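You operate a simulated robot arm through the tools that you are given. There is no shell and no other tool. Be economical: measure what you need, move in short steps, check, and stop when the job is done.

Carry out the task below with a simulated robot arm. There is one attempt and no reset: what you move stays moved.

Task
Rethread the snapped grey yarn through the white discs, with the speed knob at mid.
Fine: set the yarn clip in the blue cup by the cone to catch the end, then in the cup on the grey post; disc lever open for it and shut again; the table's other dials, levers and buttons end as they began. Where these are worked on the way, their far stop is far enough and under half their travel is too little: disc lever.
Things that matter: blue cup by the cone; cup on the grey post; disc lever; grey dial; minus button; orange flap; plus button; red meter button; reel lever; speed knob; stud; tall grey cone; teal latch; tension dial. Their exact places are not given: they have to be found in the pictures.

The check looks at the end state, three seconds after you hand in, the way a careful person would. Anything else that was tipped, shoved, dropped, spilled or broken makes it a failure.

Robot
A 6-joint arm with a four-finger gripper on a trunk, on a base that drives. Base frame: it is fixed to the floor where the robot stands at the start and does not move with it; the origin is under the middle of the robot, x ahead of it, y to its left, z up. Readings come in mm, degrees, newtons and seconds.
With the tool pointing down near the work surface it reaches from about 200 to 680 mm from the robot's upright axis, wherever it stands. Its first joint turns from -166.0 to 166.0 degrees. Places, roughly: blue cup by the cone [600, -800, 800]; cup on the grey post [700, -100, 900]; disc lever [600, -700, 800]; grey dial [500, -600, 800]; minus button [500, -400, 800]; orange flap [700, -500, 900]; plus button [500, -500, 800]; red meter button [500, -500, 800]; reel lever [500, 400, 800]; speed knob [500, 100, 900]; stud [600, -600, 800]; teal latch [700, -400, 900]; tension dial [500, -700, 800]; winder switch [500, 0, 900]; wing screw [600, -1100, 800]. Payload 3.43 kg.
Tool frame: the origin (TCP) lies between the finger pads and is the grasp point; the fingertips stand 30 mm ahead of it; z points along the fingers, y is the line along which they close. Largest opening 120 mm; the body of the gripper starts 85 mm behind the TCP.
Orientation is told as [roll, pitch, yaw] about the base's x, y, z axes, in that order, counted from this pose: with the fingers straight down and closing along the base's y, the tool's x points along the base's -x, its y along +y and its z along -z.

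Tools
- The arm moves only by the tool drive_tool. Its argument "targets" is a list of rows, each an object (a shift or turn left out is 0, a gripper value left out holds the last) with "delta_pos": the shift along the tool's x, y, z in mm, a list of three; "rot": the turn, a rotation vector about the tool's x, y, z in degrees, a list of three. In form: [{"delta_pos": [dx, dy, dz], "rot": [wx, wy, wz]}, ...]. A call has 1 to 20 rows; each row shifts and turns the commanded pose from where the row before left it, along the tool's axes as they then stand. "hand" is the gripper command, from -1 (shut) to 1 (fully open), values between in proportion, set as the call begins (left out, the last holds). Each row takes 0.2 s and may step no farther than 50 mm and 8.6 degrees from the row before; otherwise, or with a gripper value out of range, the whole call is refused. A pose out of reach is approached as far as the arm can. The call stops where the force on the tool passes 40 N (or 10 N more than at its start, if that is more) or the arm is blocked; 0.2 s more then pass. Each finger halts on what it meets, pressing with about 23 N; the grip force reading is that of the motor and also rises with nothing between the fingers. The clock runs only during rows and for 0.2 s after the last one: add rows that do not move to give the fingers time. It gives the time, the measured TCP pose, the force on the tool (base axes), the opening and the grip force at its end, in the units of the frame above (readings bear some noise), with the torque about the TCP (base axes, N m) and any sound that the robot's microphone picked up.
- Cameras (640 x 400 px; columns grow to the right, rows downward): "scene" is now at [44.4, 115.4, 1674.4]; the picture's right is [-0.34, -0.94, 0.00], its down [-0.80, 0.29, -0.52] and it looks along [0.49, -0.18, -0.85] (base axes); focal length 282 px, centre (320, 200). "wrist" rides on the gripper at [71, -17, -121] in the tool frame; the picture's right is [0.23, 0.97, 0.00], its down [-0.81, 0.19, -0.55] and it looks along [-0.54, 0.13, 0.83] (tool axes); focal length 275 px, centre (320, 200).
- capture(camera): a new picture of that camera. The clock stands still meanwhile.
- raise_lower(by): slides the trunk up (or, below 0, down) by that many mm; the arm and the scene camera ride with it, the base frame stays. It gives what a move gives, with no picture.
- drive_base(legs): drives the robot by 1 to 6 legs, each [ahead, left, turn to the left] in mm, mm and degrees, along the robot's own axes; the way and the turn of a leg run together, so that a leg with both is an arc; at most 1500 mm and 180 degrees a leg. The arm and the cameras ride along, it lands a little off, and it stops where it bumps. It gives what a move gives.
- pan_tilt(pan, tilt): turns the head with the scene camera to pan (to the left, within 120 degrees either way) and tilt (down, from -29 to 69), counted from straight ahead of the robot. It gives what a move gives.
- point_at(camera, pixels): for up to 12 pixels [column, row] of the newest picture of that camera ("zoom" is the newest enlarged one), the place [x, y, z] in the base frame of the surface seen there, good to about 2 mm. The clock stands still meanwhile.
- enlarge(camera, box): a new picture of the part [left, top, right, bottom] of that camera's present view, enlarged. The clock stands still meanwhile.
- close_job(): hands the job in; it is judged then, once.

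Work in short steps. Measure before you move; look again where a grasp or a placing could have gone wrong, and mend it. You have 80 turns and 60 pictures in all, those below and enlarged ones among them. Open the gripper and draw the arm clear of the work before you hand the job in, unless the task says otherwise; then end with one line.

The tools are called after "Emit:" as name(argument=value, ...) on one line, values as JSON. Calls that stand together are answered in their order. drive_tool: Moves the arm, as the interface text tells. Its arguments: {"type":"object","properties":{"targets":{"type":"array","items":{"type":"object","properties":{"delta_pos":{"type":"array","items":{"type":"number"}},"rot":{"type":"array","items":{"type":"number"}}}}},"hand":{"type":"number"}},"required":["targets"]} The other tools are called the same way: raise_lower (by) slides the trunk up or down; drive_base (legs) drives the base; pan_tilt (pan, tilt) turns the head that bears the scene camera; capture (camera) takes a picture; point_at (camera, pixels) gives the place of the surface under pixels of a picture; enlarge (camera, box) takes an enlarged picture of a part of a camera's view; close_job () hands the job in.

At the start:

```text
time_s: 0.0
ee_pos: [324.8, -247.9, 1181.5]
tcp_rot: [-0.1, -0.1, -0.1]
force: [0.2, -0.4, -0.2]
torque: [-0.02, -0.01, -0.02]
gripper_width: 120.1
grip_force: 0.0
trunk travel left (down, up): [-200.0, 240.0]
robot x, y, heading: [0.1, 4.2, 0.1]
head pan, tilt: [-19.7, 58.7]
```

scene: 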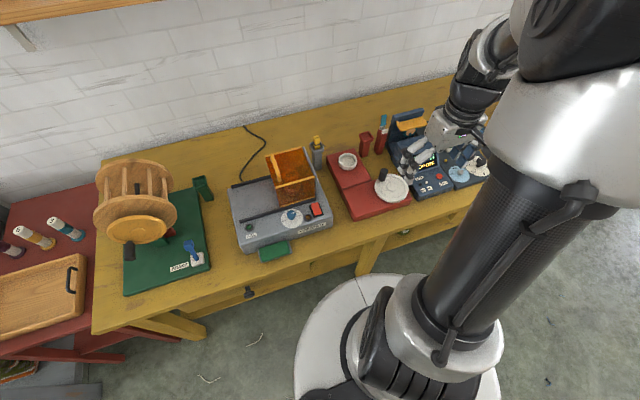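
wrist: 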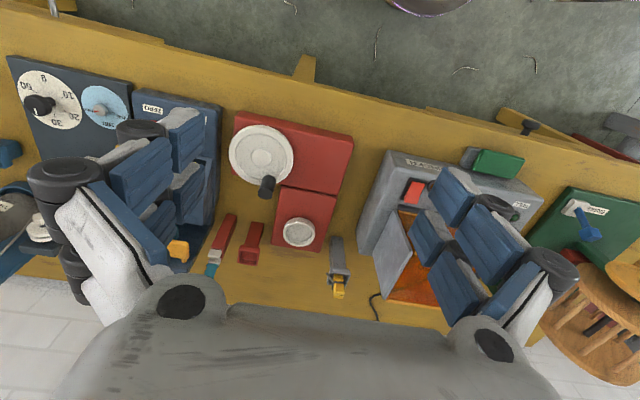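

The first pictures show the left and middle of the bench; the disc and cone area lies to the right. I turn the head there to see it.

Emit:
pan_tilt(pan=-55, tilt=45)

Emit:
capture(camera="scene")

```text
time_s: 1.0
ee_pos: [325.4, -248.4, 1181.7]
tcp_rot: [0.0, 0.0, 0.0]
force: [0.3, -0.3, -0.4]
torque: [0.01, 0.02, 0.02]
gripper_width: 120.1
grip_force: 0.1
trunk travel left (down, up): [-200.0, 240.0]
robot x, y, heading: [-0.8, 2.9, 0.1]
head pan, tilt: [-55.0, 45.0]
```

```text
57 pictures are left
```

scene: 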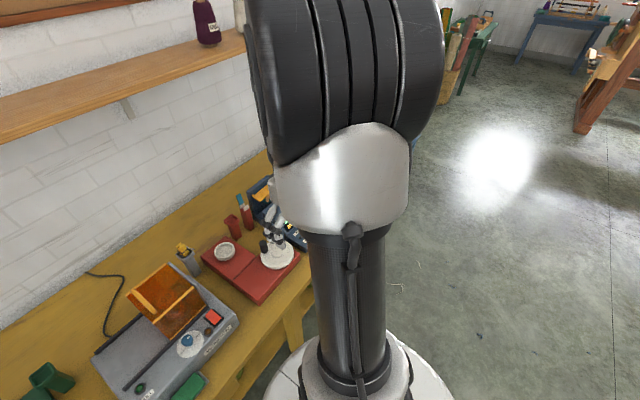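

The arm's own upper part hides the right side of the bench. I drive 750 mm to the right along the bench and look from there.

Emit:
drive_base(legs=[[0, -750, 0]])

Emit:
pan_tilt(pan=0, tilt=50)

Emit:
capture(camera="scene")

Emit:
capture(camera="wrist")

```text
time_s: 5.1
ee_pos: [334.9, -1001.0, 1182.0]
tcp_rot: [0.0, 0.0, 0.8]
force: [-1.3, -0.3, 0.0]
torque: [0.02, -0.03, -0.01]
gripper_width: 120.2
grip_force: 0.0
trunk travel left (down, up): [-200.0, 240.0]
robot x, y, heading: [7.0, -759.3, 0.5]
head pan, tilt: [-55.0, 45.0]
```

```text
time_s: 6.3
ee_pos: [336.0, -999.9, 1182.5]
tcp_rot: [0.0, 0.0, 0.8]
force: [-1.2, 0.2, 0.4]
torque: [-0.01, 0.01, 0.02]
gripper_width: 120.3
grip_force: 0.1
trunk travel left (down, up): [-200.0, 240.0]
robot x, y, heading: [5.9, -756.8, 0.9]
head pan, tilt: [0.0, 50.0]
```

```text
56 pictures are left
```

scene: 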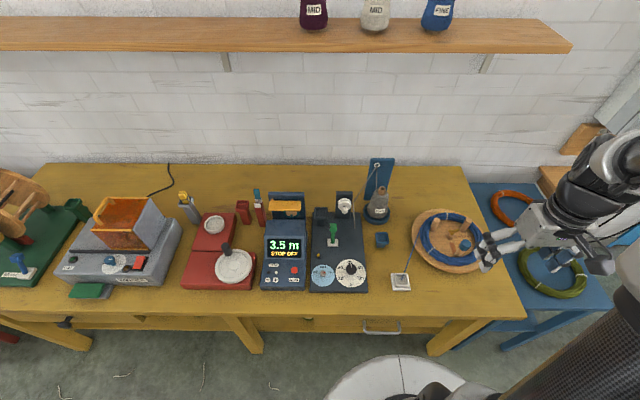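

```text
55 pictures are left
```

wrist: 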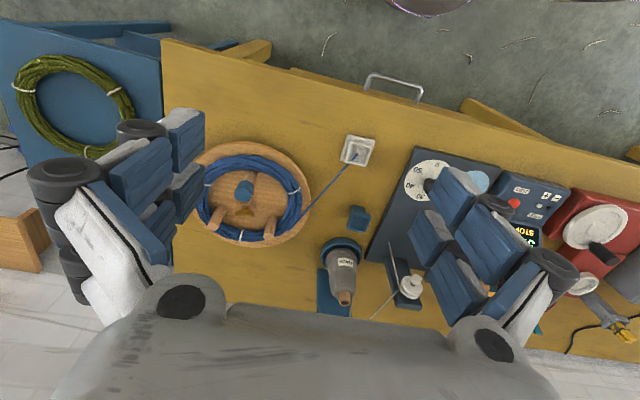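

The view now shows the whole right part: dial box, meter, discs (344,204), cone (378,205), blue cup (382,240). I enlarge these and the left side too.

Emit:
enlarge(camera="scene", box=[300, 150, 428, 300])

Emit:
enlarge(camera="scene", box=[170, 170, 330, 300])

Emit:
enlarge(camera="scene", box=[0, 160, 200, 310])

```text
2.67 times, centred on (364, 225) of scene
```

zoom: 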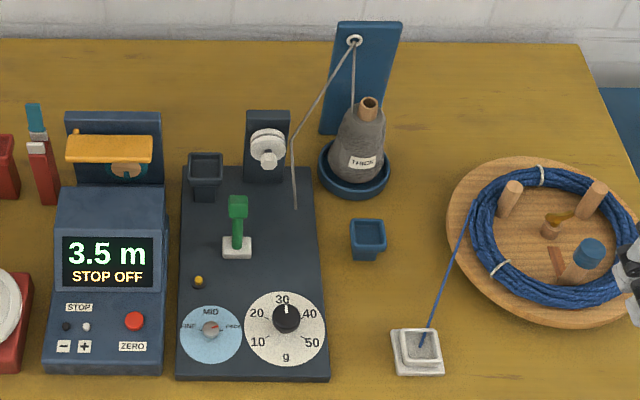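

```text
3.08 times, centred on (250, 235) of scene
```

zoom: 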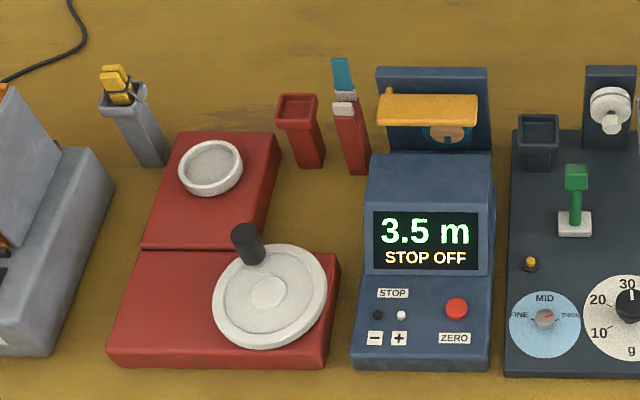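

```text
2.67 times, centred on (100, 235) of scene
```

zoom: 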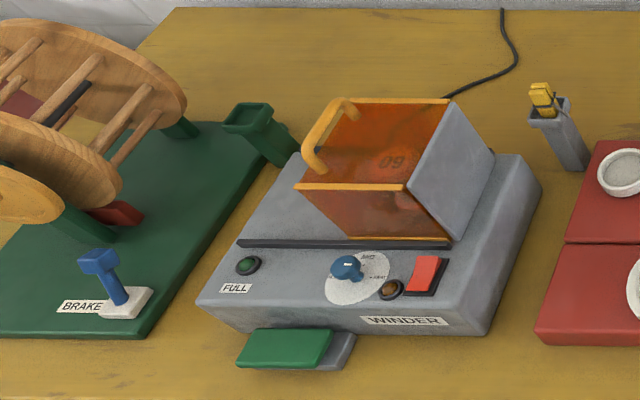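

I measure the points in the newest zoom (clip, grey post, speed knob) and in the scene picture (blue cup, lever, discs, cone, dark cup).

Emit:
point_at(camera="zoom", pixels=[[538, 88], [545, 103], [549, 120], [566, 150], [347, 267], [358, 292], [346, 278], [425, 275], [365, 270]])

Emit:
point_at(camera="scene", pixels=[[382, 235], [382, 243], [333, 227], [333, 236], [335, 244], [344, 204], [321, 208], [321, 218], [318, 255], [380, 200], [374, 168], [323, 272]])

Emit:
enlarge(camera="scene", box=[80, 240, 160, 290])

Emit:
enlarge(camera="scene", box=[170, 180, 250, 230])

Emit:
enlarge(camera="scene", box=[310, 190, 400, 260])

```text
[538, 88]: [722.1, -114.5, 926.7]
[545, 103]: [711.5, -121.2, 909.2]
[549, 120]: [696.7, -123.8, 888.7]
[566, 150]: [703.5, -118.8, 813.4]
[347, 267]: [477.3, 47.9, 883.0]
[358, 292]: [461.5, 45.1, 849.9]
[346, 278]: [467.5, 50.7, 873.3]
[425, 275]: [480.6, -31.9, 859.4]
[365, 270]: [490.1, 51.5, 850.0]
```

```text
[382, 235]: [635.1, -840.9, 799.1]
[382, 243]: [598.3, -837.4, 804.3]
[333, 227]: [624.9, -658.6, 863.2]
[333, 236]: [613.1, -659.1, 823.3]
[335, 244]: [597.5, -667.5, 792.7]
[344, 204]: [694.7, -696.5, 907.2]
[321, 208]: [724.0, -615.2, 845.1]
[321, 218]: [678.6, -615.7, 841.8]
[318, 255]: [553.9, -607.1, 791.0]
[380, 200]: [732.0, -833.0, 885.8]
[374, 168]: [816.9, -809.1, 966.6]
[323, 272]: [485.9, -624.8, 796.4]
```

```text
8.00 times, centred on (120, 265) of scene
```

zoom: 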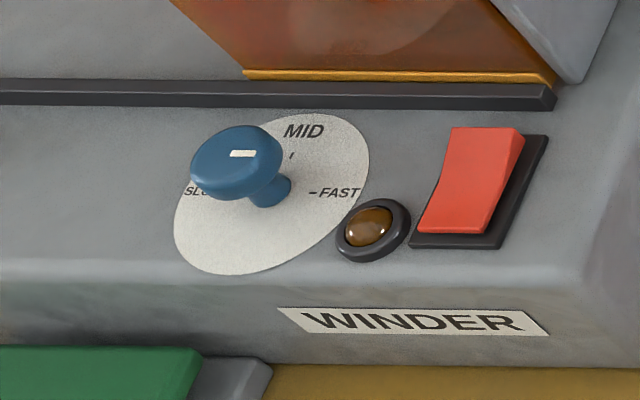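

```text
8.00 times, centred on (210, 205) of scene
```

zoom: 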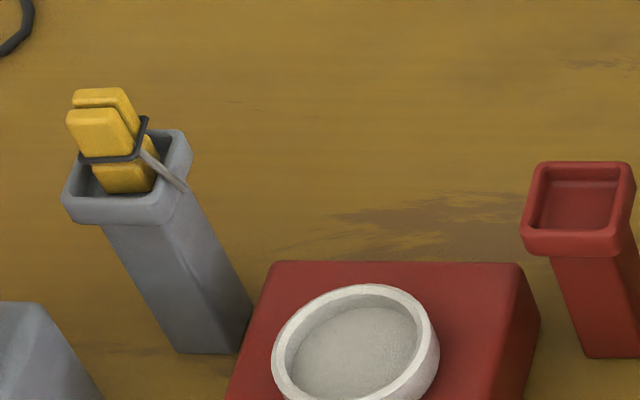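

```text
5.71 times, centred on (355, 225) of scene
```

zoom: 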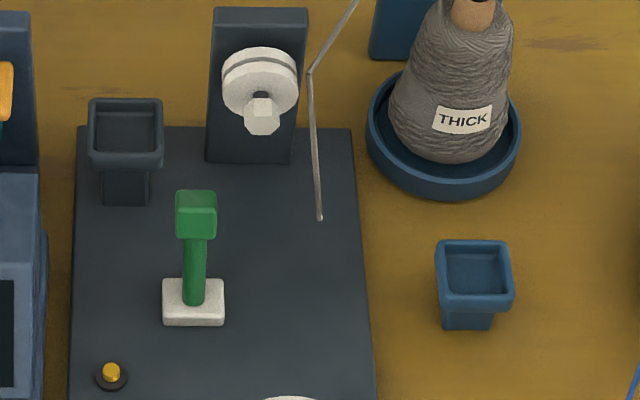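

The clip is the yellow peg in the grey post's cup, with a bit of grey yarn on it. I check where the table's front edge and the trestle stand, to choose one spot from which I can reach everything.

Emit:
point_at(camera="scene", pixels=[[230, 314], [230, 318], [370, 318], [380, 333], [245, 350], [360, 330], [450, 345], [60, 320], [285, 207], [288, 200], [260, 196], [241, 206]])

Emit:
pan_tilt(pan=25, tilt=69)

Emit:
capture(camera="scene")

```text
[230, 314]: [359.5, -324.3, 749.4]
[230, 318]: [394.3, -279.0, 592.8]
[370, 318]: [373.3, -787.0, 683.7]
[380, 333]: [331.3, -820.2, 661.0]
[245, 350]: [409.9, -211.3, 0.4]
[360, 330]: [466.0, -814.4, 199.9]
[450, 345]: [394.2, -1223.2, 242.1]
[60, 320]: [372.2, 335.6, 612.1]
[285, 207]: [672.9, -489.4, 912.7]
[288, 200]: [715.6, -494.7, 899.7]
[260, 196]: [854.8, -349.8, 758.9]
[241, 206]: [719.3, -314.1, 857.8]
```

```text
time_s: 7.2
ee_pos: [335.2, -1000.5, 1181.6]
tcp_rot: [0.0, 0.0, 0.8]
force: [0.4, -0.4, 0.2]
torque: [0.01, -0.01, 0.01]
gripper_width: 119.8
grip_force: 0.0
trunk travel left (down, up): [-200.0, 240.0]
robot x, y, heading: [4.7, -756.8, 1.0]
head pan, tilt: [25.0, 68.8]
```

```text
48 pictures are left
```

scene: 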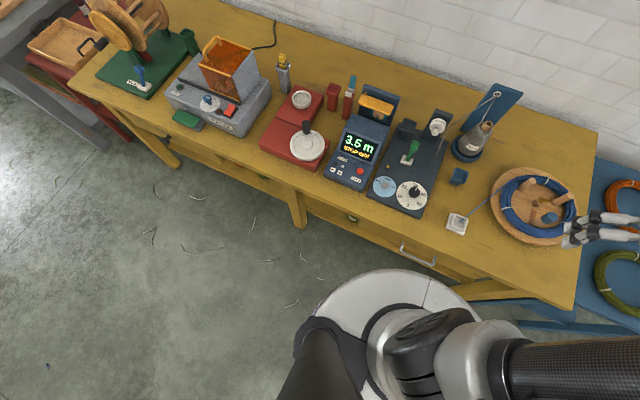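

The table's front edge is at x≈360, and the robot's white base is visible at (385,272). I measure how far it reaches.

Emit:
point_at(camera="scene", pixels=[[385, 274], [360, 285], [430, 285], [330, 305], [400, 330], [360, 340], [410, 300], [298, 222], [300, 190], [458, 292]])

```text
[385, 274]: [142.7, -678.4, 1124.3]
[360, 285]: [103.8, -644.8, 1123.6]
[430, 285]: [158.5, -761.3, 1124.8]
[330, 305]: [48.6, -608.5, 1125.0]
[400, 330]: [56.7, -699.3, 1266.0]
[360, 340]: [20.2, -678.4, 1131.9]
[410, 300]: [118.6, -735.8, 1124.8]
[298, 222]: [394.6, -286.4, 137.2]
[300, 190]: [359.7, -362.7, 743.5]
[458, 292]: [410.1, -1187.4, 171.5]
```

The white plate is the trunk's, radius about 160, so there is room to go forward about 120 mm. I drive to about (130,-420), from where post, blue cup, lever and knob are all within reach.

Emit:
drive_base(legs=[[120, 337, -1]])

Emit:
pan_tilt(pan=0, tilt=55)

Emit:
capture(camera="wrist")

Emit:
capture(camera="scene")

```text
time_s: 9.5
ee_pos: [444.1, -674.5, 1182.3]
tcp_rot: [0.0, 0.0, -0.2]
force: [0.6, 0.0, -0.2]
torque: [0.0, 0.0, -0.05]
gripper_width: 119.5
grip_force: 0.1
trunk travel left (down, up): [-200.0, 240.0]
robot x, y, heading: [123.2, -427.9, -0.2]
head pan, tilt: [25.0, 68.8]
```

```text
time_s: 10.4
ee_pos: [443.8, -675.5, 1181.7]
tcp_rot: [0.0, 0.0, -0.3]
force: [0.1, -0.2, 0.3]
torque: [-0.01, 0.01, -0.03]
gripper_width: 119.9
grip_force: 0.0
trunk travel left (down, up): [-200.0, 240.0]
robot x, y, heading: [120.6, -425.0, -0.1]
head pan, tilt: [0.0, 55.0]
```

```text
47 pictures are left
```

wrist: 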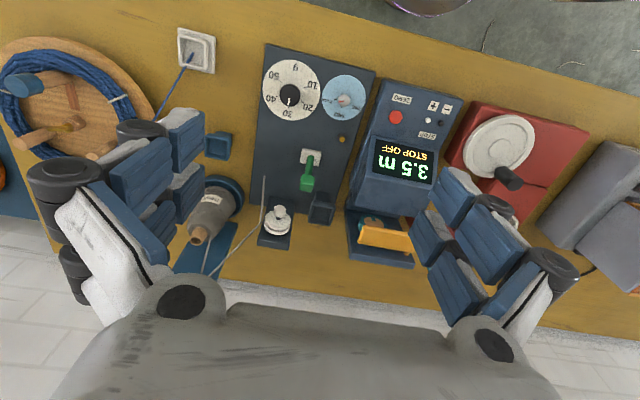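

```text
46 pictures are left
```

scene: 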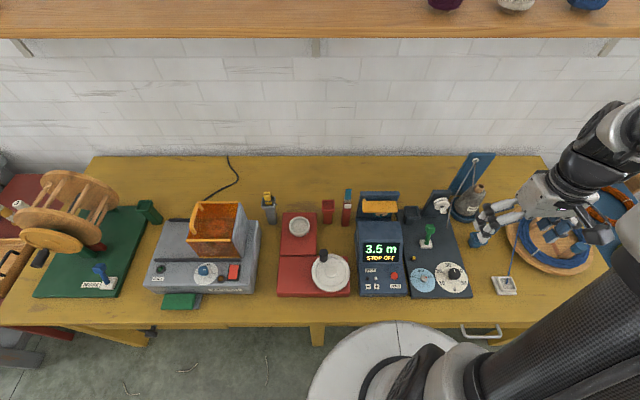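

The lever is clear in the wrist view at (308,170). I enlarge it and the discs there.

Emit:
enlarge(camera="wrist", box=[250, 130, 360, 250])

Emit:
enlarge(camera="scene", box=[180, 180, 280, 300])

Emit:
point_at(camera="wrist", pixels=[[310, 153], [309, 165], [307, 176], [307, 184], [303, 157], [319, 157], [279, 210], [279, 225], [217, 145], [217, 154], [207, 145], [228, 145]])

```text
3.33 times, centred on (305, 190) of wrist
```

zoom: 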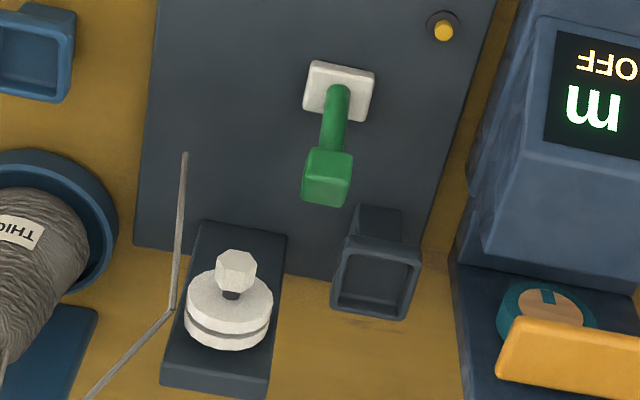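

```text
3.33 times, centred on (230, 240) of scene
```

zoom: 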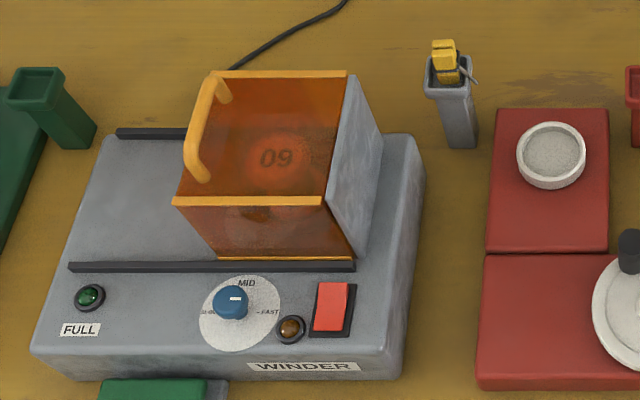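

```text
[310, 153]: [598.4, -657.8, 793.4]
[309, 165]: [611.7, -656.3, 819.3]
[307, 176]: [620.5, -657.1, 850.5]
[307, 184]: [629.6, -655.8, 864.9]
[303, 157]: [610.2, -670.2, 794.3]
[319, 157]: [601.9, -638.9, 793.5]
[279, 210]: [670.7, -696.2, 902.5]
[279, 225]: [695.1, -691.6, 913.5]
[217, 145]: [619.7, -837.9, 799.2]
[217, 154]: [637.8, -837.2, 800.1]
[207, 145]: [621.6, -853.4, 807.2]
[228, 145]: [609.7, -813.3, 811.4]
```

Lever grip centre is about (624,-656,857), pivot about (602,-657,790): it leans away from me, so opening should be a pull toward me. I measure the hanging yarn, and move the hand, part open, above the lever.

Emit:
point_at(camera="wrist", pixels=[[264, 177], [263, 190], [262, 205], [261, 221], [250, 231], [308, 186], [307, 180], [302, 181], [313, 181]])

Emit:
drive_tool(targets=[{"delta_pos": [-30, 3, 30]}, {"delta_pos": [-30, 3, 30]}, {"delta_pos": [-30, 3, 30]}, {"delta_pos": [-30, 3, 30]}, {"delta_pos": [-30, 3, 30]}, {"delta_pos": [-30, 3, 30]}, {}], hand=-0.167)

Emit:
capture(camera="wrist")

```text
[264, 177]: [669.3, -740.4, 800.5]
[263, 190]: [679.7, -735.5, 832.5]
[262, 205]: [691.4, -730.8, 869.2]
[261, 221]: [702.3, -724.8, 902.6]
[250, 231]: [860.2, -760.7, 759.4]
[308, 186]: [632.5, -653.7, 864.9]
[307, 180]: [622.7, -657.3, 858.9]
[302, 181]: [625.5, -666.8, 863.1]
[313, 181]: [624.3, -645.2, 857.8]
```

```text
time_s: 12.0
ee_pos: [623.3, -658.1, 1002.3]
tcp_rot: [0.0, 0.0, -0.2]
force: [0.6, 0.2, -0.3]
torque: [-0.04, 0.01, -0.02]
gripper_width: 50.1
grip_force: 0.0
trunk travel left (down, up): [-200.0, 240.0]
robot x, y, heading: [120.7, -425.6, -0.1]
head pan, tilt: [0.0, 55.0]
```

```text
43 pictures are left
```

wrist: 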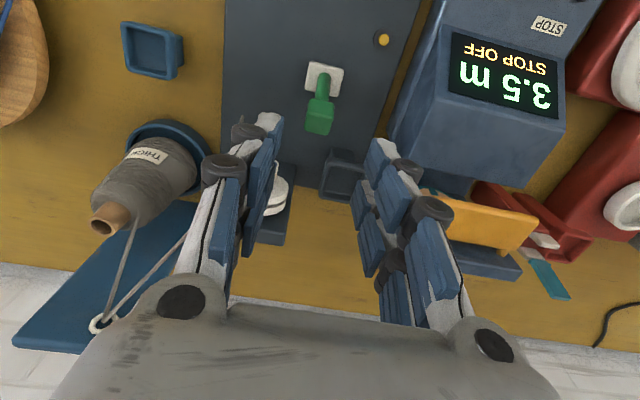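

The fingers straddle the lever line (about y −657). I go down 143 mm in steps.

Emit:
drive_tool(targets=[{"delta_pos": [0, 0, 40]}, {"delta_pos": [0, 0, 40]}, {"delta_pos": [0, 0, 35]}, {"delta_pos": [0, 0, 28]}, {}])

Emit:
capture(camera="wrist")

```text
time_s: 13.2
ee_pos: [625.1, -656.4, 858.3]
tcp_rot: [0.0, 0.0, -0.2]
force: [0.8, -1.1, -0.7]
torque: [0.03, 0.01, 0.0]
gripper_width: 49.9
grip_force: 0.1
trunk travel left (down, up): [-200.0, 240.0]
robot x, y, heading: [116.9, -425.1, -0.3]
head pan, tilt: [0.0, 55.0]
```

```text
42 pictures are left
```

wrist: 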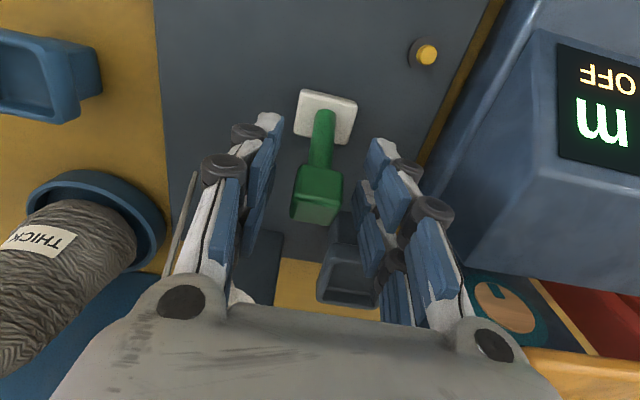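

The lever head stands between the fingers. I close on it.

Emit:
drive_tool(targets=[{}, {}, {}, {}], hand=-1)

```text
time_s: 14.2
ee_pos: [624.5, -657.1, 858.3]
tcp_rot: [-0.1, 0.1, -0.2]
force: [-0.7, -1.5, 0.3]
torque: [-0.06, -0.01, 0.06]
gripper_width: 24.9
grip_force: 45.3
trunk travel left (down, up): [-200.0, 240.0]
robot x, y, heading: [120.0, -427.8, 0.1]
head pan, tilt: [0.0, 55.0]
```

Gripped (24.9 mm wide). I pull along the arc toward me, 44 mm.

Emit:
drive_tool(targets=[{"delta_pos": [11, 0, -2.5]}, {"delta_pos": [11, 0, -1]}, {"delta_pos": [11, 0, 1]}, {"delta_pos": [11, 0, 2.5]}, {}])

Emit:
capture(camera="wrist")

```text
time_s: 15.4
ee_pos: [581.1, -657.1, 858.1]
tcp_rot: [-0.1, -0.1, -0.2]
force: [18.5, 9.7, 10.9]
torque: [0.12, -1.43, 0.21]
gripper_width: 24.6
grip_force: 45.6
trunk travel left (down, up): [-200.0, 240.0]
robot x, y, heading: [119.1, -426.8, -0.2]
head pan, tilt: [0.0, 55.0]
```

```text
41 pictures are left
```

wrist: 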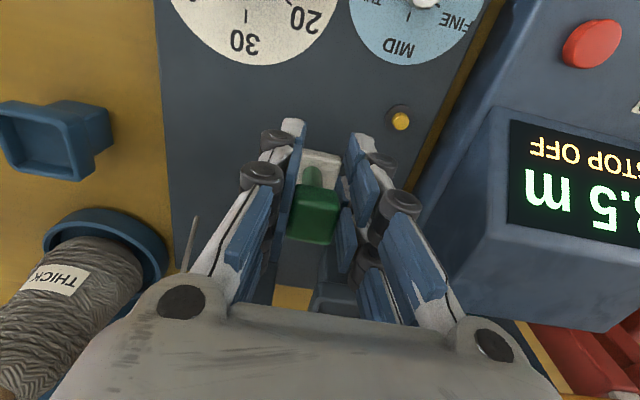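

The lever came along to about upright or past it, with 18 N pulling back. I pull a bit more to find its stop.

Emit:
drive_tool(targets=[{"delta_pos": [6, 0, 2]}, {"delta_pos": [6, 0, 2.5]}, {}])

Emit:
capture(camera="wrist")

```text
time_s: 16.2
ee_pos: [571.2, -656.1, 853.6]
tcp_rot: [0.0, 0.0, -0.3]
force: [22.5, 14.5, 2.6]
torque: [0.13, -1.36, 0.23]
gripper_width: 24.4
grip_force: 45.5
trunk travel left (down, up): [-200.0, 240.0]
robot x, y, heading: [117.6, -427.7, 0.0]
head pan, tilt: [0.0, 55.0]
```

```text
40 pictures are left
```

wrist: 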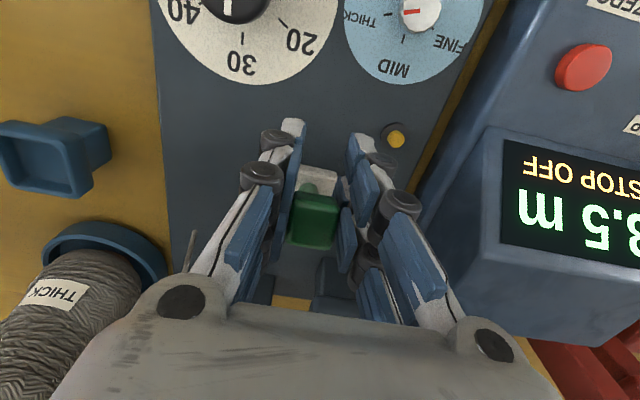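

The pull is now 22 N with a slip on the lever possible. I open the fingers and look at where the lever stands.

Emit:
drive_tool(targets=[{}, {}, {}], hand=-0.167)

Emit:
capture(camera="wrist")

Emit:
point_at(camera="wrist", pixels=[[314, 200], [314, 215], [314, 235], [310, 190], [325, 175]])

```text
time_s: 17.0
ee_pos: [569.4, -657.3, 852.6]
tcp_rot: [0.0, 0.0, -0.2]
force: [0.5, -0.2, -0.4]
torque: [0.04, -0.02, 0.02]
gripper_width: 50.3
grip_force: 0.0
trunk travel left (down, up): [-200.0, 240.0]
robot x, y, heading: [122.1, -423.7, -0.0]
head pan, tilt: [0.0, 55.0]
```

```text
39 pictures are left
```

wrist: 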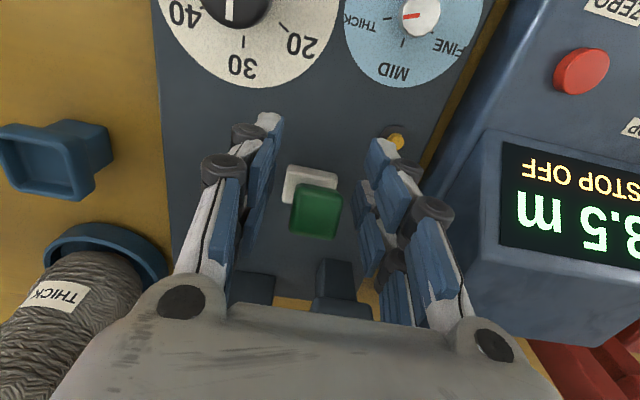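

```text
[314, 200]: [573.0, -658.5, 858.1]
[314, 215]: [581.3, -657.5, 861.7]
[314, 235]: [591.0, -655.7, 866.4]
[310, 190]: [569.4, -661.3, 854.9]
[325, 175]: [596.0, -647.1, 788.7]
```

The lever head is now at x≈581 (was 625), leaning toward me by as much as it leaned away: it is open. I rise clear.

Emit:
drive_tool(targets=[{"delta_pos": [0, 0, -45]}, {"delta_pos": [0, 0, -45]}, {"delta_pos": [0, 0, -45]}, {"delta_pos": [25, 0, -40]}, {"delta_pos": [25, 0, -40]}, {}])

Emit:
capture(camera="wrist")

Emit:
enlarge(camera="scene", box=[400, 180, 500, 260])

```text
time_s: 18.4
ee_pos: [519.4, -657.5, 1070.2]
tcp_rot: [0.0, 0.0, -0.2]
force: [0.5, -0.1, 0.2]
torque: [-0.03, 0.02, -0.01]
gripper_width: 49.8
grip_force: 0.0
trunk travel left (down, up): [-200.0, 240.0]
robot x, y, heading: [117.8, -425.1, 0.0]
head pan, tilt: [0.0, 55.0]
```

```text
38 pictures are left
```

wrist: 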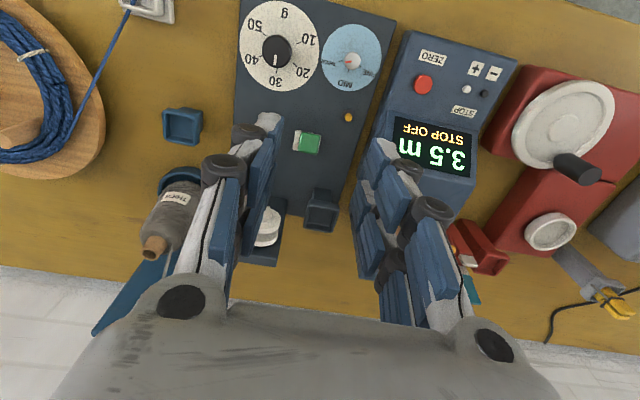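

```text
5.00 times, centred on (450, 220) of scene
```

zoom: 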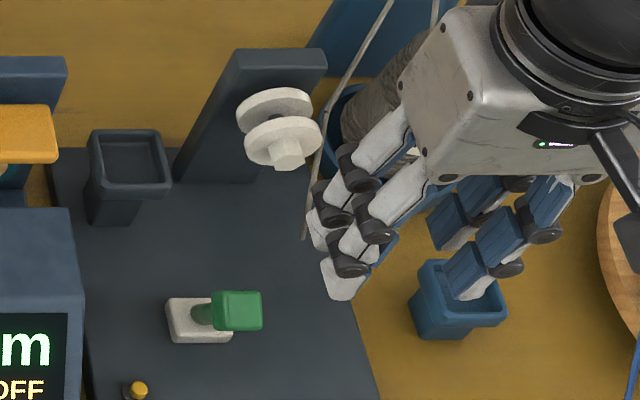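

The discs now stand apart, so the lever is open. Next I carry the hand over to the clip at the grey post for a close look.

Emit:
drive_tool(targets=[{"delta_pos": [-5, 45, 0]}, {"delta_pos": [-5, 45, 0]}, {"delta_pos": [-5, 45, 0]}, {"delta_pos": [-5, 45, 0]}, {"delta_pos": [-5, 45, 0]}, {"delta_pos": [-5, 45, 0]}, {"delta_pos": [-5, 45, 0]}, {"delta_pos": [-5, 45, 0]}, {"delta_pos": [-5, 45, 0]}, {"delta_pos": [-5, 45, 0]}, {"delta_pos": [-5, 45, 0]}, {"delta_pos": [-5, 45, 0]}, {}], hand=0)

Emit:
capture(camera="wrist")

```text
time_s: 21.2
ee_pos: [580.3, -118.9, 1069.4]
tcp_rot: [0.0, 0.1, -0.2]
force: [0.9, -0.2, -0.9]
torque: [0.01, -0.02, -0.01]
gripper_width: 59.8
grip_force: 0.0
trunk travel left (down, up): [-200.0, 240.0]
robot x, y, heading: [120.9, -423.4, -0.3]
head pan, tilt: [0.0, 55.0]
```

```text
36 pictures are left
```

wrist: 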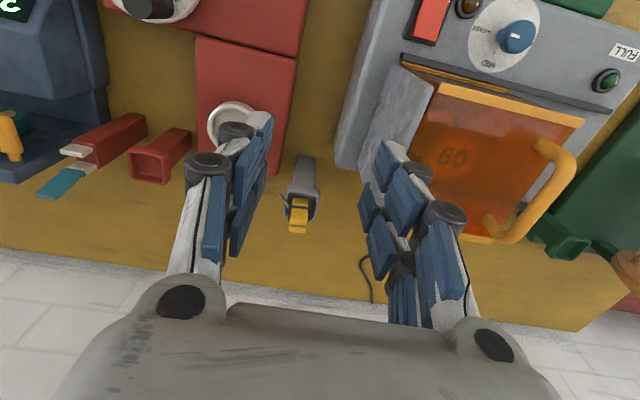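

I enlarge the clip at (299,213) and the knob at (515,38).

Emit:
enlarge(camera="wrist", box=[270, 150, 334, 240])

Emit:
enlarge(camera="wrist", box=[450, 0, 570, 80])

Emit:
point_at(camera="wrist", pixels=[[299, 202], [299, 212], [298, 222], [298, 230], [290, 205], [310, 205], [287, 215], [515, 36], [528, 38], [508, 50], [520, 25]])

```text
4.44 times, centred on (302, 195) of wrist
```

zoom: 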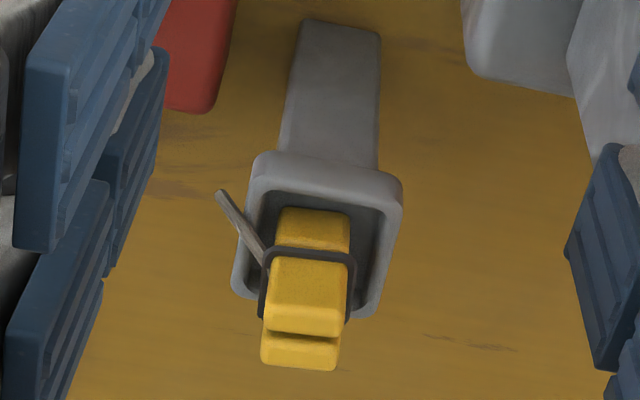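

```text
5.00 times, centred on (510, 40) of wrist
```

zoom: 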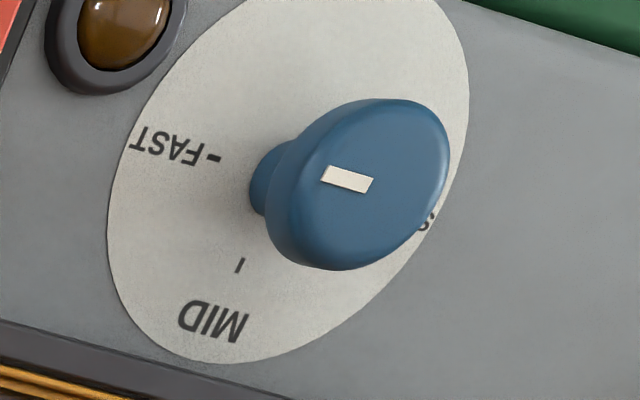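

```text
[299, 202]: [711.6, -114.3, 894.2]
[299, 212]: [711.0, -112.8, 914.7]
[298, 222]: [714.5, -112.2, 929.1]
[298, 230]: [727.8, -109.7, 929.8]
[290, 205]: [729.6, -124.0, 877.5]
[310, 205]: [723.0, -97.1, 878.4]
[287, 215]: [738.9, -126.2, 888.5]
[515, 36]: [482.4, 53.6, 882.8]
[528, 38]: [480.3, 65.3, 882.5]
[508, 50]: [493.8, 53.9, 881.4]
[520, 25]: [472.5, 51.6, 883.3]
```

The clip's two jaws lie one behind the other in x and it is about 20 mm wide in y. I measure the cup rim and the clip's sides to set the grasp height.

Emit:
point_at(camera="wrist", pixels=[[288, 187], [302, 187], [318, 191], [316, 205], [291, 217], [307, 217], [290, 227], [306, 229], [300, 218], [299, 224], [299, 227], [298, 232]])

```text
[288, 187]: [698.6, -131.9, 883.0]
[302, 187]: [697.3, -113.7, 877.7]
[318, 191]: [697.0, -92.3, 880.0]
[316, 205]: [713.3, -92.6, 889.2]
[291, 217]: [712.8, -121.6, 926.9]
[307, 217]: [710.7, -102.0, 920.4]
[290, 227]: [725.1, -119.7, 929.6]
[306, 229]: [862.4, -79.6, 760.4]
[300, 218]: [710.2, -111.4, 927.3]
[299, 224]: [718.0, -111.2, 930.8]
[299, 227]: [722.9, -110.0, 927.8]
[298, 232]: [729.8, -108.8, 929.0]
```

Rim is at z≈890, clip top 930, centre (720,-111). I check the winder's grey lid plate beside it for clearance.

Emit:
point_at(camera="wrist", pixels=[[433, 84], [400, 68], [395, 110], [362, 165], [340, 162], [430, 100], [545, 150], [500, 238], [440, 236]])

```text
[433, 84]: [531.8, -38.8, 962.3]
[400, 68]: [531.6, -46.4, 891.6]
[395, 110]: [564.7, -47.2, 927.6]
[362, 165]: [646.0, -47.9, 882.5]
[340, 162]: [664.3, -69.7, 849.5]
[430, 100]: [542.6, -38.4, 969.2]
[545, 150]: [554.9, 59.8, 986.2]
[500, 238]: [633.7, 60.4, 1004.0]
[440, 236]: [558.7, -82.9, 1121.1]
```

The lid plate stays at y>-48, x<665, so the way is clear. I move above the clip.

Emit:
drive_tool(targets=[{"delta_pos": [-45, 2, 0]}, {"delta_pos": [-45, 3, 0]}, {"delta_pos": [-50, 3, 0]}, {"delta_pos": [0, 0, 35]}, {"delta_pos": [0, 0, 35]}, {}], hand=-0.2)

Emit:
capture(camera="wrist")

```text
time_s: 22.6
ee_pos: [720.3, -110.0, 1001.2]
tcp_rot: [0.0, 0.0, -0.3]
force: [-0.3, -0.4, 0.0]
torque: [-0.01, 0.01, -0.02]
gripper_width: 48.1
grip_force: 0.1
trunk travel left (down, up): [-200.0, 240.0]
robot x, y, heading: [123.3, -426.5, -0.7]
head pan, tilt: [0.0, 55.0]
```

```text
33 pictures are left
```

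wrist: 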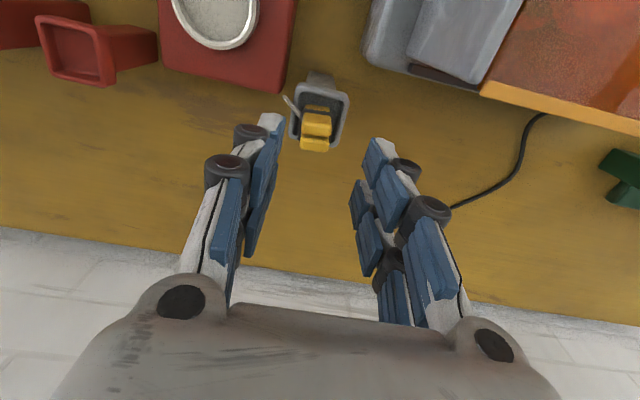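

In reach. I remeasure the clip from here and go down 74 mm.

Emit:
point_at(camera="wrist", pixels=[[306, 118], [331, 122], [302, 140], [327, 145], [315, 148], [318, 116], [298, 92], [345, 97], [338, 140]])

Emit:
drive_tool(targets=[{"delta_pos": [0, 0, 30]}, {"delta_pos": [0, 0, 30]}, {"delta_pos": [0, 0, 14]}, {}])

Emit:
capture(camera="wrist")

```text
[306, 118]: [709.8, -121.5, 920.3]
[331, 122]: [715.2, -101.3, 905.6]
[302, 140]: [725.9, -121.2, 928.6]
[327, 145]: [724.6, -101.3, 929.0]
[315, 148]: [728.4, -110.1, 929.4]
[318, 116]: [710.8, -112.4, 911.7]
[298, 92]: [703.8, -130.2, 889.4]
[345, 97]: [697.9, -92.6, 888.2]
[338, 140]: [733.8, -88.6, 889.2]
```

```text
time_s: 23.6
ee_pos: [719.1, -109.5, 925.7]
tcp_rot: [0.0, 0.0, -0.3]
force: [-0.1, 0.9, -0.3]
torque: [-0.01, 0.01, 0.0]
gripper_width: 48.2
grip_force: 0.2
trunk travel left (down, up): [-200.0, 240.0]
robot x, y, heading: [121.1, -427.3, -0.1]
head pan, tilt: [0.0, 55.0]
```

```text
32 pictures are left
```

wrist: 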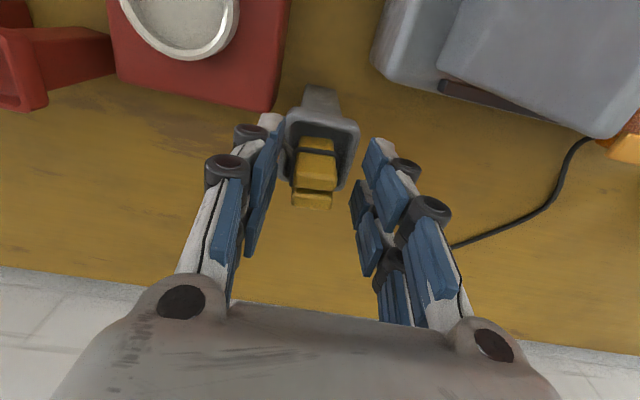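

The clip is between the fingers, y about 1.5 mm off. I correct, close, and lift 60 mm slowly.

Emit:
drive_tool(targets=[{"delta_pos": [0, -1.5, 0]}, {}, {}, {}, {}], hand=-1)

Emit:
drive_tool(targets=[{"delta_pos": [0, 0, -15]}, {"delta_pos": [0, 0, -20]}, {"delta_pos": [0, 0, -30]}, {"delta_pos": [0, 0, -35]}, {}])

Emit:
capture(camera="wrist")

```text
time_s: 24.8
ee_pos: [719.9, -111.4, 927.2]
tcp_rot: [-0.1, 0.0, -0.2]
force: [-0.5, -1.2, 0.6]
torque: [0.0, 0.02, 0.0]
gripper_width: 21.1
grip_force: 22.8
trunk travel left (down, up): [-200.0, 240.0]
robot x, y, heading: [121.8, -429.3, -0.4]
head pan, tilt: [0.0, 55.0]
```

```text
time_s: 26.0
ee_pos: [720.7, -113.0, 1022.8]
tcp_rot: [-0.1, 0.1, -0.3]
force: [-0.2, 0.7, -0.5]
torque: [0.0, 0.02, 0.03]
gripper_width: 21.0
grip_force: 22.9
trunk travel left (down, up): [-200.0, 240.0]
robot x, y, heading: [120.2, -427.8, -0.1]
head pan, tilt: [0.0, 55.0]
```

```text
31 pictures are left
```

wrist: 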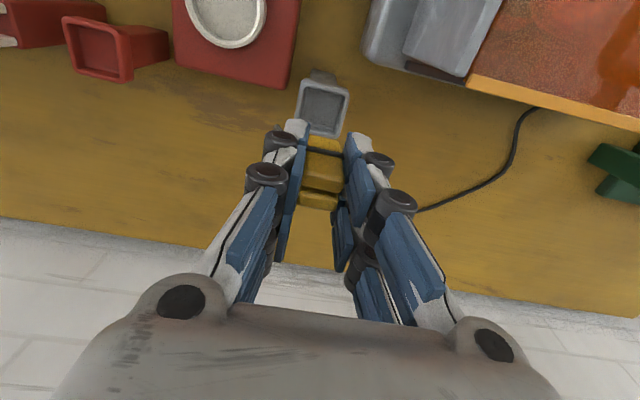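

Clip is held and the cup is empty (322,107). I measure the cup's rim and floor, for the return and to learn the clip's length.

Emit:
point_at(camera="wrist", pixels=[[301, 84], [346, 92], [341, 133], [300, 127], [322, 95], [322, 108], [320, 118], [319, 134], [323, 85], [299, 105], [345, 112]])

Emit:
enlarge(camera="wrist", box=[280, 70, 370, 220])

```text
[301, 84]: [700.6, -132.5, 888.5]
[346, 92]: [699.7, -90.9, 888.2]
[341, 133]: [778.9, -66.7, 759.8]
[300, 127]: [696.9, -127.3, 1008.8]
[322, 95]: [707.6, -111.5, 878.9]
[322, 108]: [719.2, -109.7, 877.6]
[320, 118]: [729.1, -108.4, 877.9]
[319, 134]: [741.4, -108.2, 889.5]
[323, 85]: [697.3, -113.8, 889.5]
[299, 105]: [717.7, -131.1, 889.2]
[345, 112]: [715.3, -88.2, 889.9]
```

```text
2.67 times, centred on (325, 145) of wrist
```

zoom: 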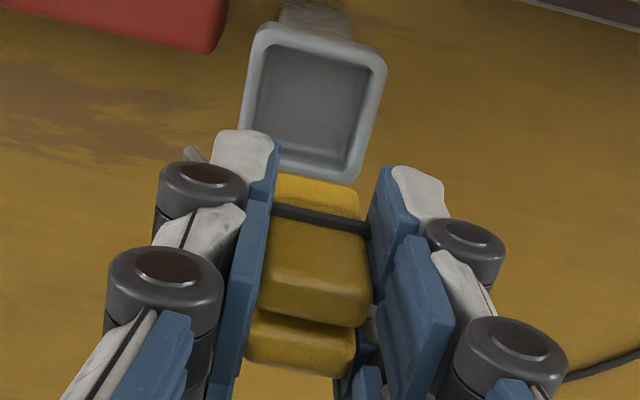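

The post cup centre is (719.5,-110.5), rim 889, floor 878, so the clip's foot is 49 mm below the TCP. I lift and carry the clip across to near the blue cup.

Emit:
drive_tool(targets=[{"delta_pos": [10, -20, -30]}, {"delta_pos": [10, -35, -30]}, {"delta_pos": [10, -45, 0]}, {"delta_pos": [10, -45, 0]}, {"delta_pos": [10, -45, 0]}, {"delta_pos": [10, -45, 0]}, {"delta_pos": [10, -45, 0]}, {"delta_pos": [10, -45, 0]}, {"delta_pos": [10, -45, 0]}, {"delta_pos": [10, -45, 0]}, {"delta_pos": [10, -45, 0]}, {"delta_pos": [10, -45, 0]}, {"delta_pos": [10, -45, 0]}, {"delta_pos": [10, -45, 0]}, {"delta_pos": [10, -45, 0]}, {"delta_pos": [10, -45, 0]}, {"delta_pos": [0, -37, 0]}, {}])

Emit:
capture(camera="wrist")

```text
time_s: 29.8
ee_pos: [559.4, -832.8, 1086.1]
tcp_rot: [0.0, 0.1, -0.2]
force: [-0.9, 0.0, -0.7]
torque: [0.0, 0.02, 0.0]
gripper_width: 20.9
grip_force: 22.8
trunk travel left (down, up): [-200.0, 240.0]
robot x, y, heading: [121.9, -424.0, -0.4]
head pan, tilt: [0.0, 55.0]
```

```text
29 pictures are left
```

wrist: 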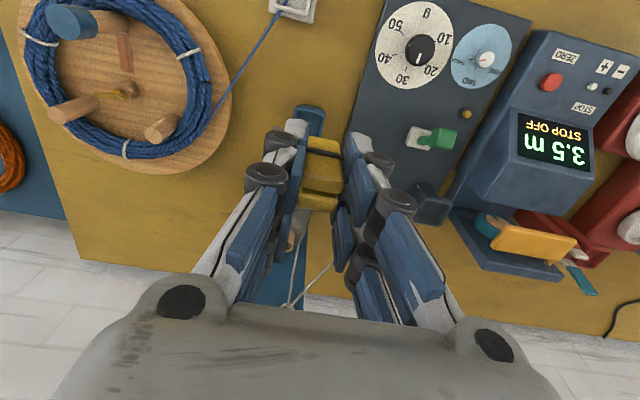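

The cup is half hidden at (310,118). I move on 57 mm to right above it, where it shows ahead of the fingers.

Emit:
drive_tool(targets=[{"delta_pos": [-28, 0, 10]}, {"delta_pos": [-29, -1, 20]}, {}])

Emit:
capture(camera="wrist")

```text
time_s: 30.6
ee_pos: [615.7, -833.1, 1056.2]
tcp_rot: [0.0, 0.0, -0.2]
force: [0.2, -0.5, -1.1]
torque: [0.01, -0.01, 0.0]
gripper_width: 21.3
grip_force: 22.9
trunk travel left (down, up): [-200.0, 240.0]
robot x, y, heading: [120.8, -421.4, -0.1]
head pan, tilt: [0.0, 55.0]
```

```text
28 pictures are left
```

wrist: 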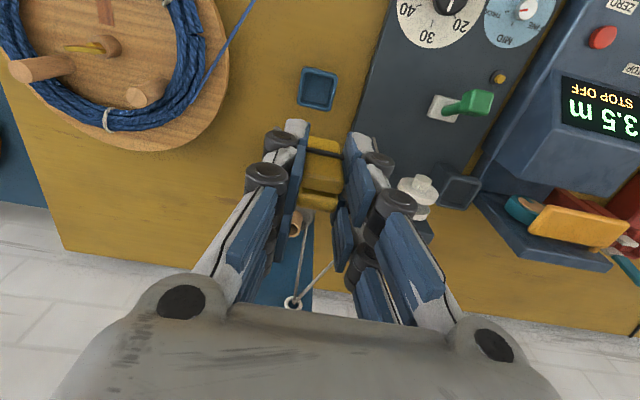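

The blue cup shows at (318,90). I measure its rim and floor.

Emit:
point_at(camera="wrist", pixels=[[303, 70], [337, 77], [333, 107], [300, 101], [320, 80], [319, 90], [317, 98], [321, 71], [316, 107], [300, 86], [336, 92], [299, 222]])

```text
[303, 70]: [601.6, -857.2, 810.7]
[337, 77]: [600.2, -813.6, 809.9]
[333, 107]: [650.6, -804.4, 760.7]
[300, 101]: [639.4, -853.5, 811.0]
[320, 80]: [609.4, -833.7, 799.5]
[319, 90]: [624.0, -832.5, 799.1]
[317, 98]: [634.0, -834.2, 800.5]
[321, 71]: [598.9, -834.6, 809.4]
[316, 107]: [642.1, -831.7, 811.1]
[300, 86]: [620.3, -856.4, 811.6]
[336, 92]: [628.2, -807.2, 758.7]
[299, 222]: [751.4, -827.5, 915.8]
```

Cup centre is (620.5,-834.5), floor 799.5, so release height is TCP z≈850. I go down to 866 first and check.

Emit:
drive_tool(targets=[{"delta_pos": [-4.8, -1.4, 40]}, {"delta_pos": [0, 0, 40]}, {"delta_pos": [0, 0, 40]}, {"delta_pos": [0, 0, 40]}, {"delta_pos": [0, 0, 30]}, {}])

Emit:
capture(camera="wrist")

```text
time_s: 32.0
ee_pos: [619.5, -834.1, 866.1]
tcp_rot: [0.0, 0.1, -0.2]
force: [0.4, 0.0, -0.7]
torque: [-0.03, 0.0, 0.0]
gripper_width: 21.4
grip_force: 22.9
trunk travel left (down, up): [-200.0, 240.0]
robot x, y, heading: [118.1, -430.9, -0.1]
head pan, tilt: [0.0, 55.0]
```

```text
27 pictures are left
```

wrist: 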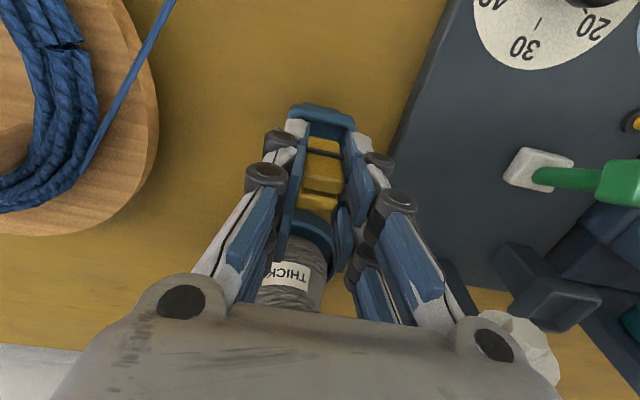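

The clip stands over the cup (320,115). I lower slowly 16 mm, letting contact stop it.

Emit:
drive_tool(targets=[{"delta_pos": [-0.5, 0, 6]}, {"delta_pos": [0, 0, 5]}, {"delta_pos": [0, 0, 3]}, {"delta_pos": [0, 0, 2]}, {}])

```text
time_s: 33.2
ee_pos: [619.9, -835.5, 850.0]
tcp_rot: [0.0, 0.0, -0.2]
force: [0.7, -0.1, -1.8]
torque: [-0.03, -0.02, 0.0]
gripper_width: 21.1
grip_force: 23.1
trunk travel left (down, up): [-200.0, 240.0]
robot x, y, heading: [118.9, -431.1, -0.5]
head pan, tilt: [0.0, 55.0]
```

At the release height. I lower 1 mm more, open, and take a picture.

Emit:
drive_tool(targets=[{"delta_pos": [0, 0, 1]}, {}])

Emit:
drive_tool(targets=[{}, {}, {}, {}, {}], hand=-0.25)

Emit:
capture(camera="wrist")

```text
time_s: 33.8
ee_pos: [620.4, -834.9, 847.9]
tcp_rot: [0.0, -0.1, -0.2]
force: [1.0, 0.8, -0.4]
torque: [0.02, -0.01, 0.02]
gripper_width: 21.1
grip_force: 22.9
trunk travel left (down, up): [-200.0, 240.0]
robot x, y, heading: [122.2, -425.7, -0.2]
head pan, tilt: [0.0, 55.0]
```

```text
time_s: 35.0
ee_pos: [621.8, -835.5, 847.2]
tcp_rot: [0.1, 0.0, -0.2]
force: [-0.2, -0.2, 0.6]
torque: [0.01, 0.02, -0.04]
gripper_width: 45.2
grip_force: 0.1
trunk travel left (down, up): [-200.0, 240.0]
robot x, y, heading: [121.5, -423.9, -0.4]
head pan, tilt: [0.0, 55.0]
```

```text
26 pictures are left
```

wrist: 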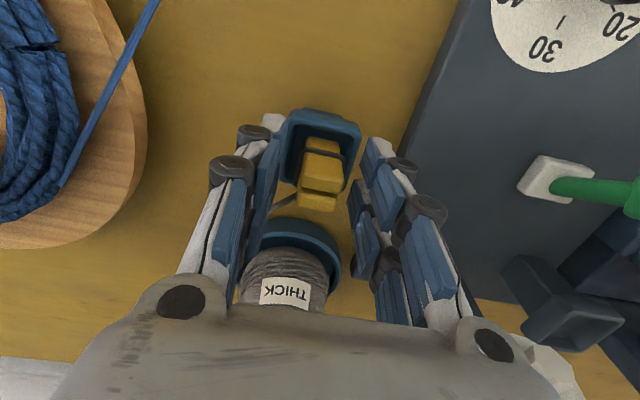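

The clip stands in the blue cup. I rise 100 mm and look from the scene camera whether the yarn end is caught.

Emit:
drive_tool(targets=[{"delta_pos": [0, 0, -40]}, {"delta_pos": [0, 0, -40]}, {"delta_pos": [0, 0, -40]}, {}, {}])

Emit:
capture(camera="wrist")

Emit:
enlarge(camera="scene", box=[410, 150, 530, 270])

```text
time_s: 36.2
ee_pos: [621.2, -836.0, 967.5]
tcp_rot: [-0.1, 0.0, -0.2]
force: [-0.3, 0.8, -0.1]
torque: [0.0, -0.01, -0.04]
gripper_width: 45.1
grip_force: 0.1
trunk travel left (down, up): [-200.0, 240.0]
robot x, y, heading: [121.8, -427.7, -0.0]
head pan, tilt: [0.0, 55.0]
```

```text
25 pictures are left
```

wrist: 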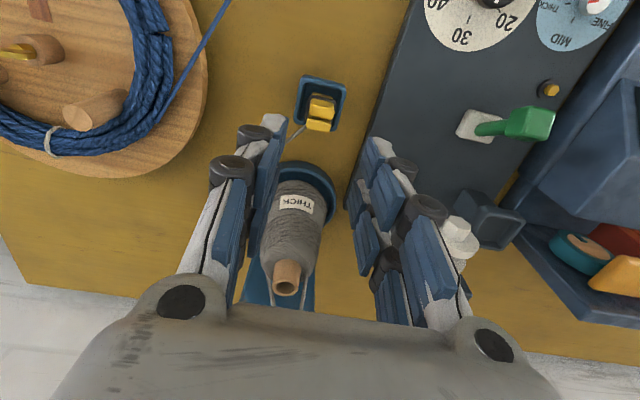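

```text
3.33 times, centred on (470, 210) of scene
```

zoom: 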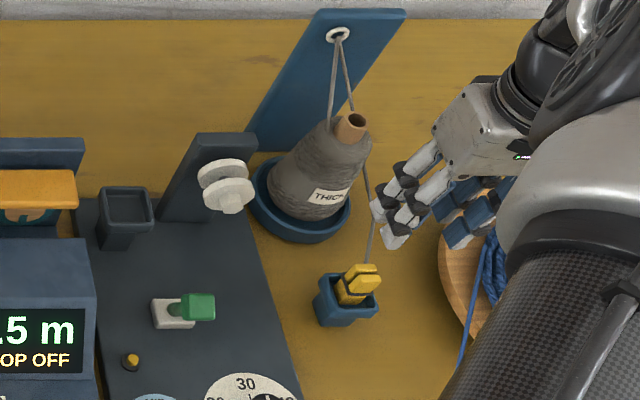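

The yarn now runs from the eyelet to the clip, so the end is caught. I measure the clip's place to regrasp it.

Emit:
point_at(camera="wrist", pixels=[[312, 100], [334, 104], [309, 122], [330, 127], [321, 112], [320, 125]])

Emit:
drive_tool(targets=[{"delta_pos": [0, 0, 40]}, {"delta_pos": [0, 0, 40]}, {"delta_pos": [0, 0, 39]}, {}])

Emit:
capture(camera="wrist")

```text
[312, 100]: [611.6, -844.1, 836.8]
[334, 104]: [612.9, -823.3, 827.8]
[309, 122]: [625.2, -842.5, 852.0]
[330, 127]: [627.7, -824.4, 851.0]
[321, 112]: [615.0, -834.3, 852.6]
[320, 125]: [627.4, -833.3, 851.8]
```

```text
time_s: 37.2
ee_pos: [622.9, -835.7, 848.5]
tcp_rot: [0.0, 0.0, -0.2]
force: [1.1, 0.5, -0.2]
torque: [0.01, -0.02, 0.01]
gripper_width: 45.1
grip_force: 0.0
trunk travel left (down, up): [-200.0, 240.0]
robot x, y, heading: [119.5, -426.6, -0.1]
head pan, tilt: [0.0, 55.0]
```

```text
23 pictures are left
```

wrist: 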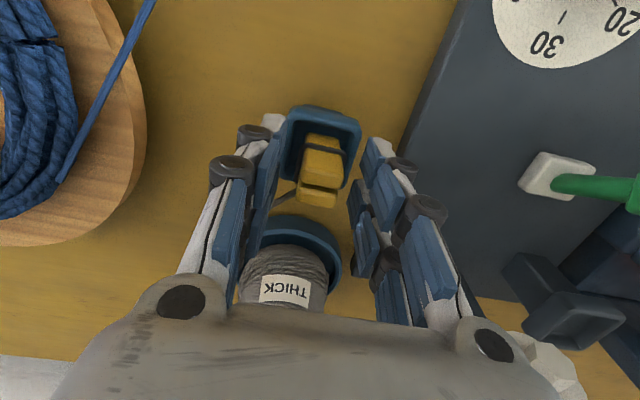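

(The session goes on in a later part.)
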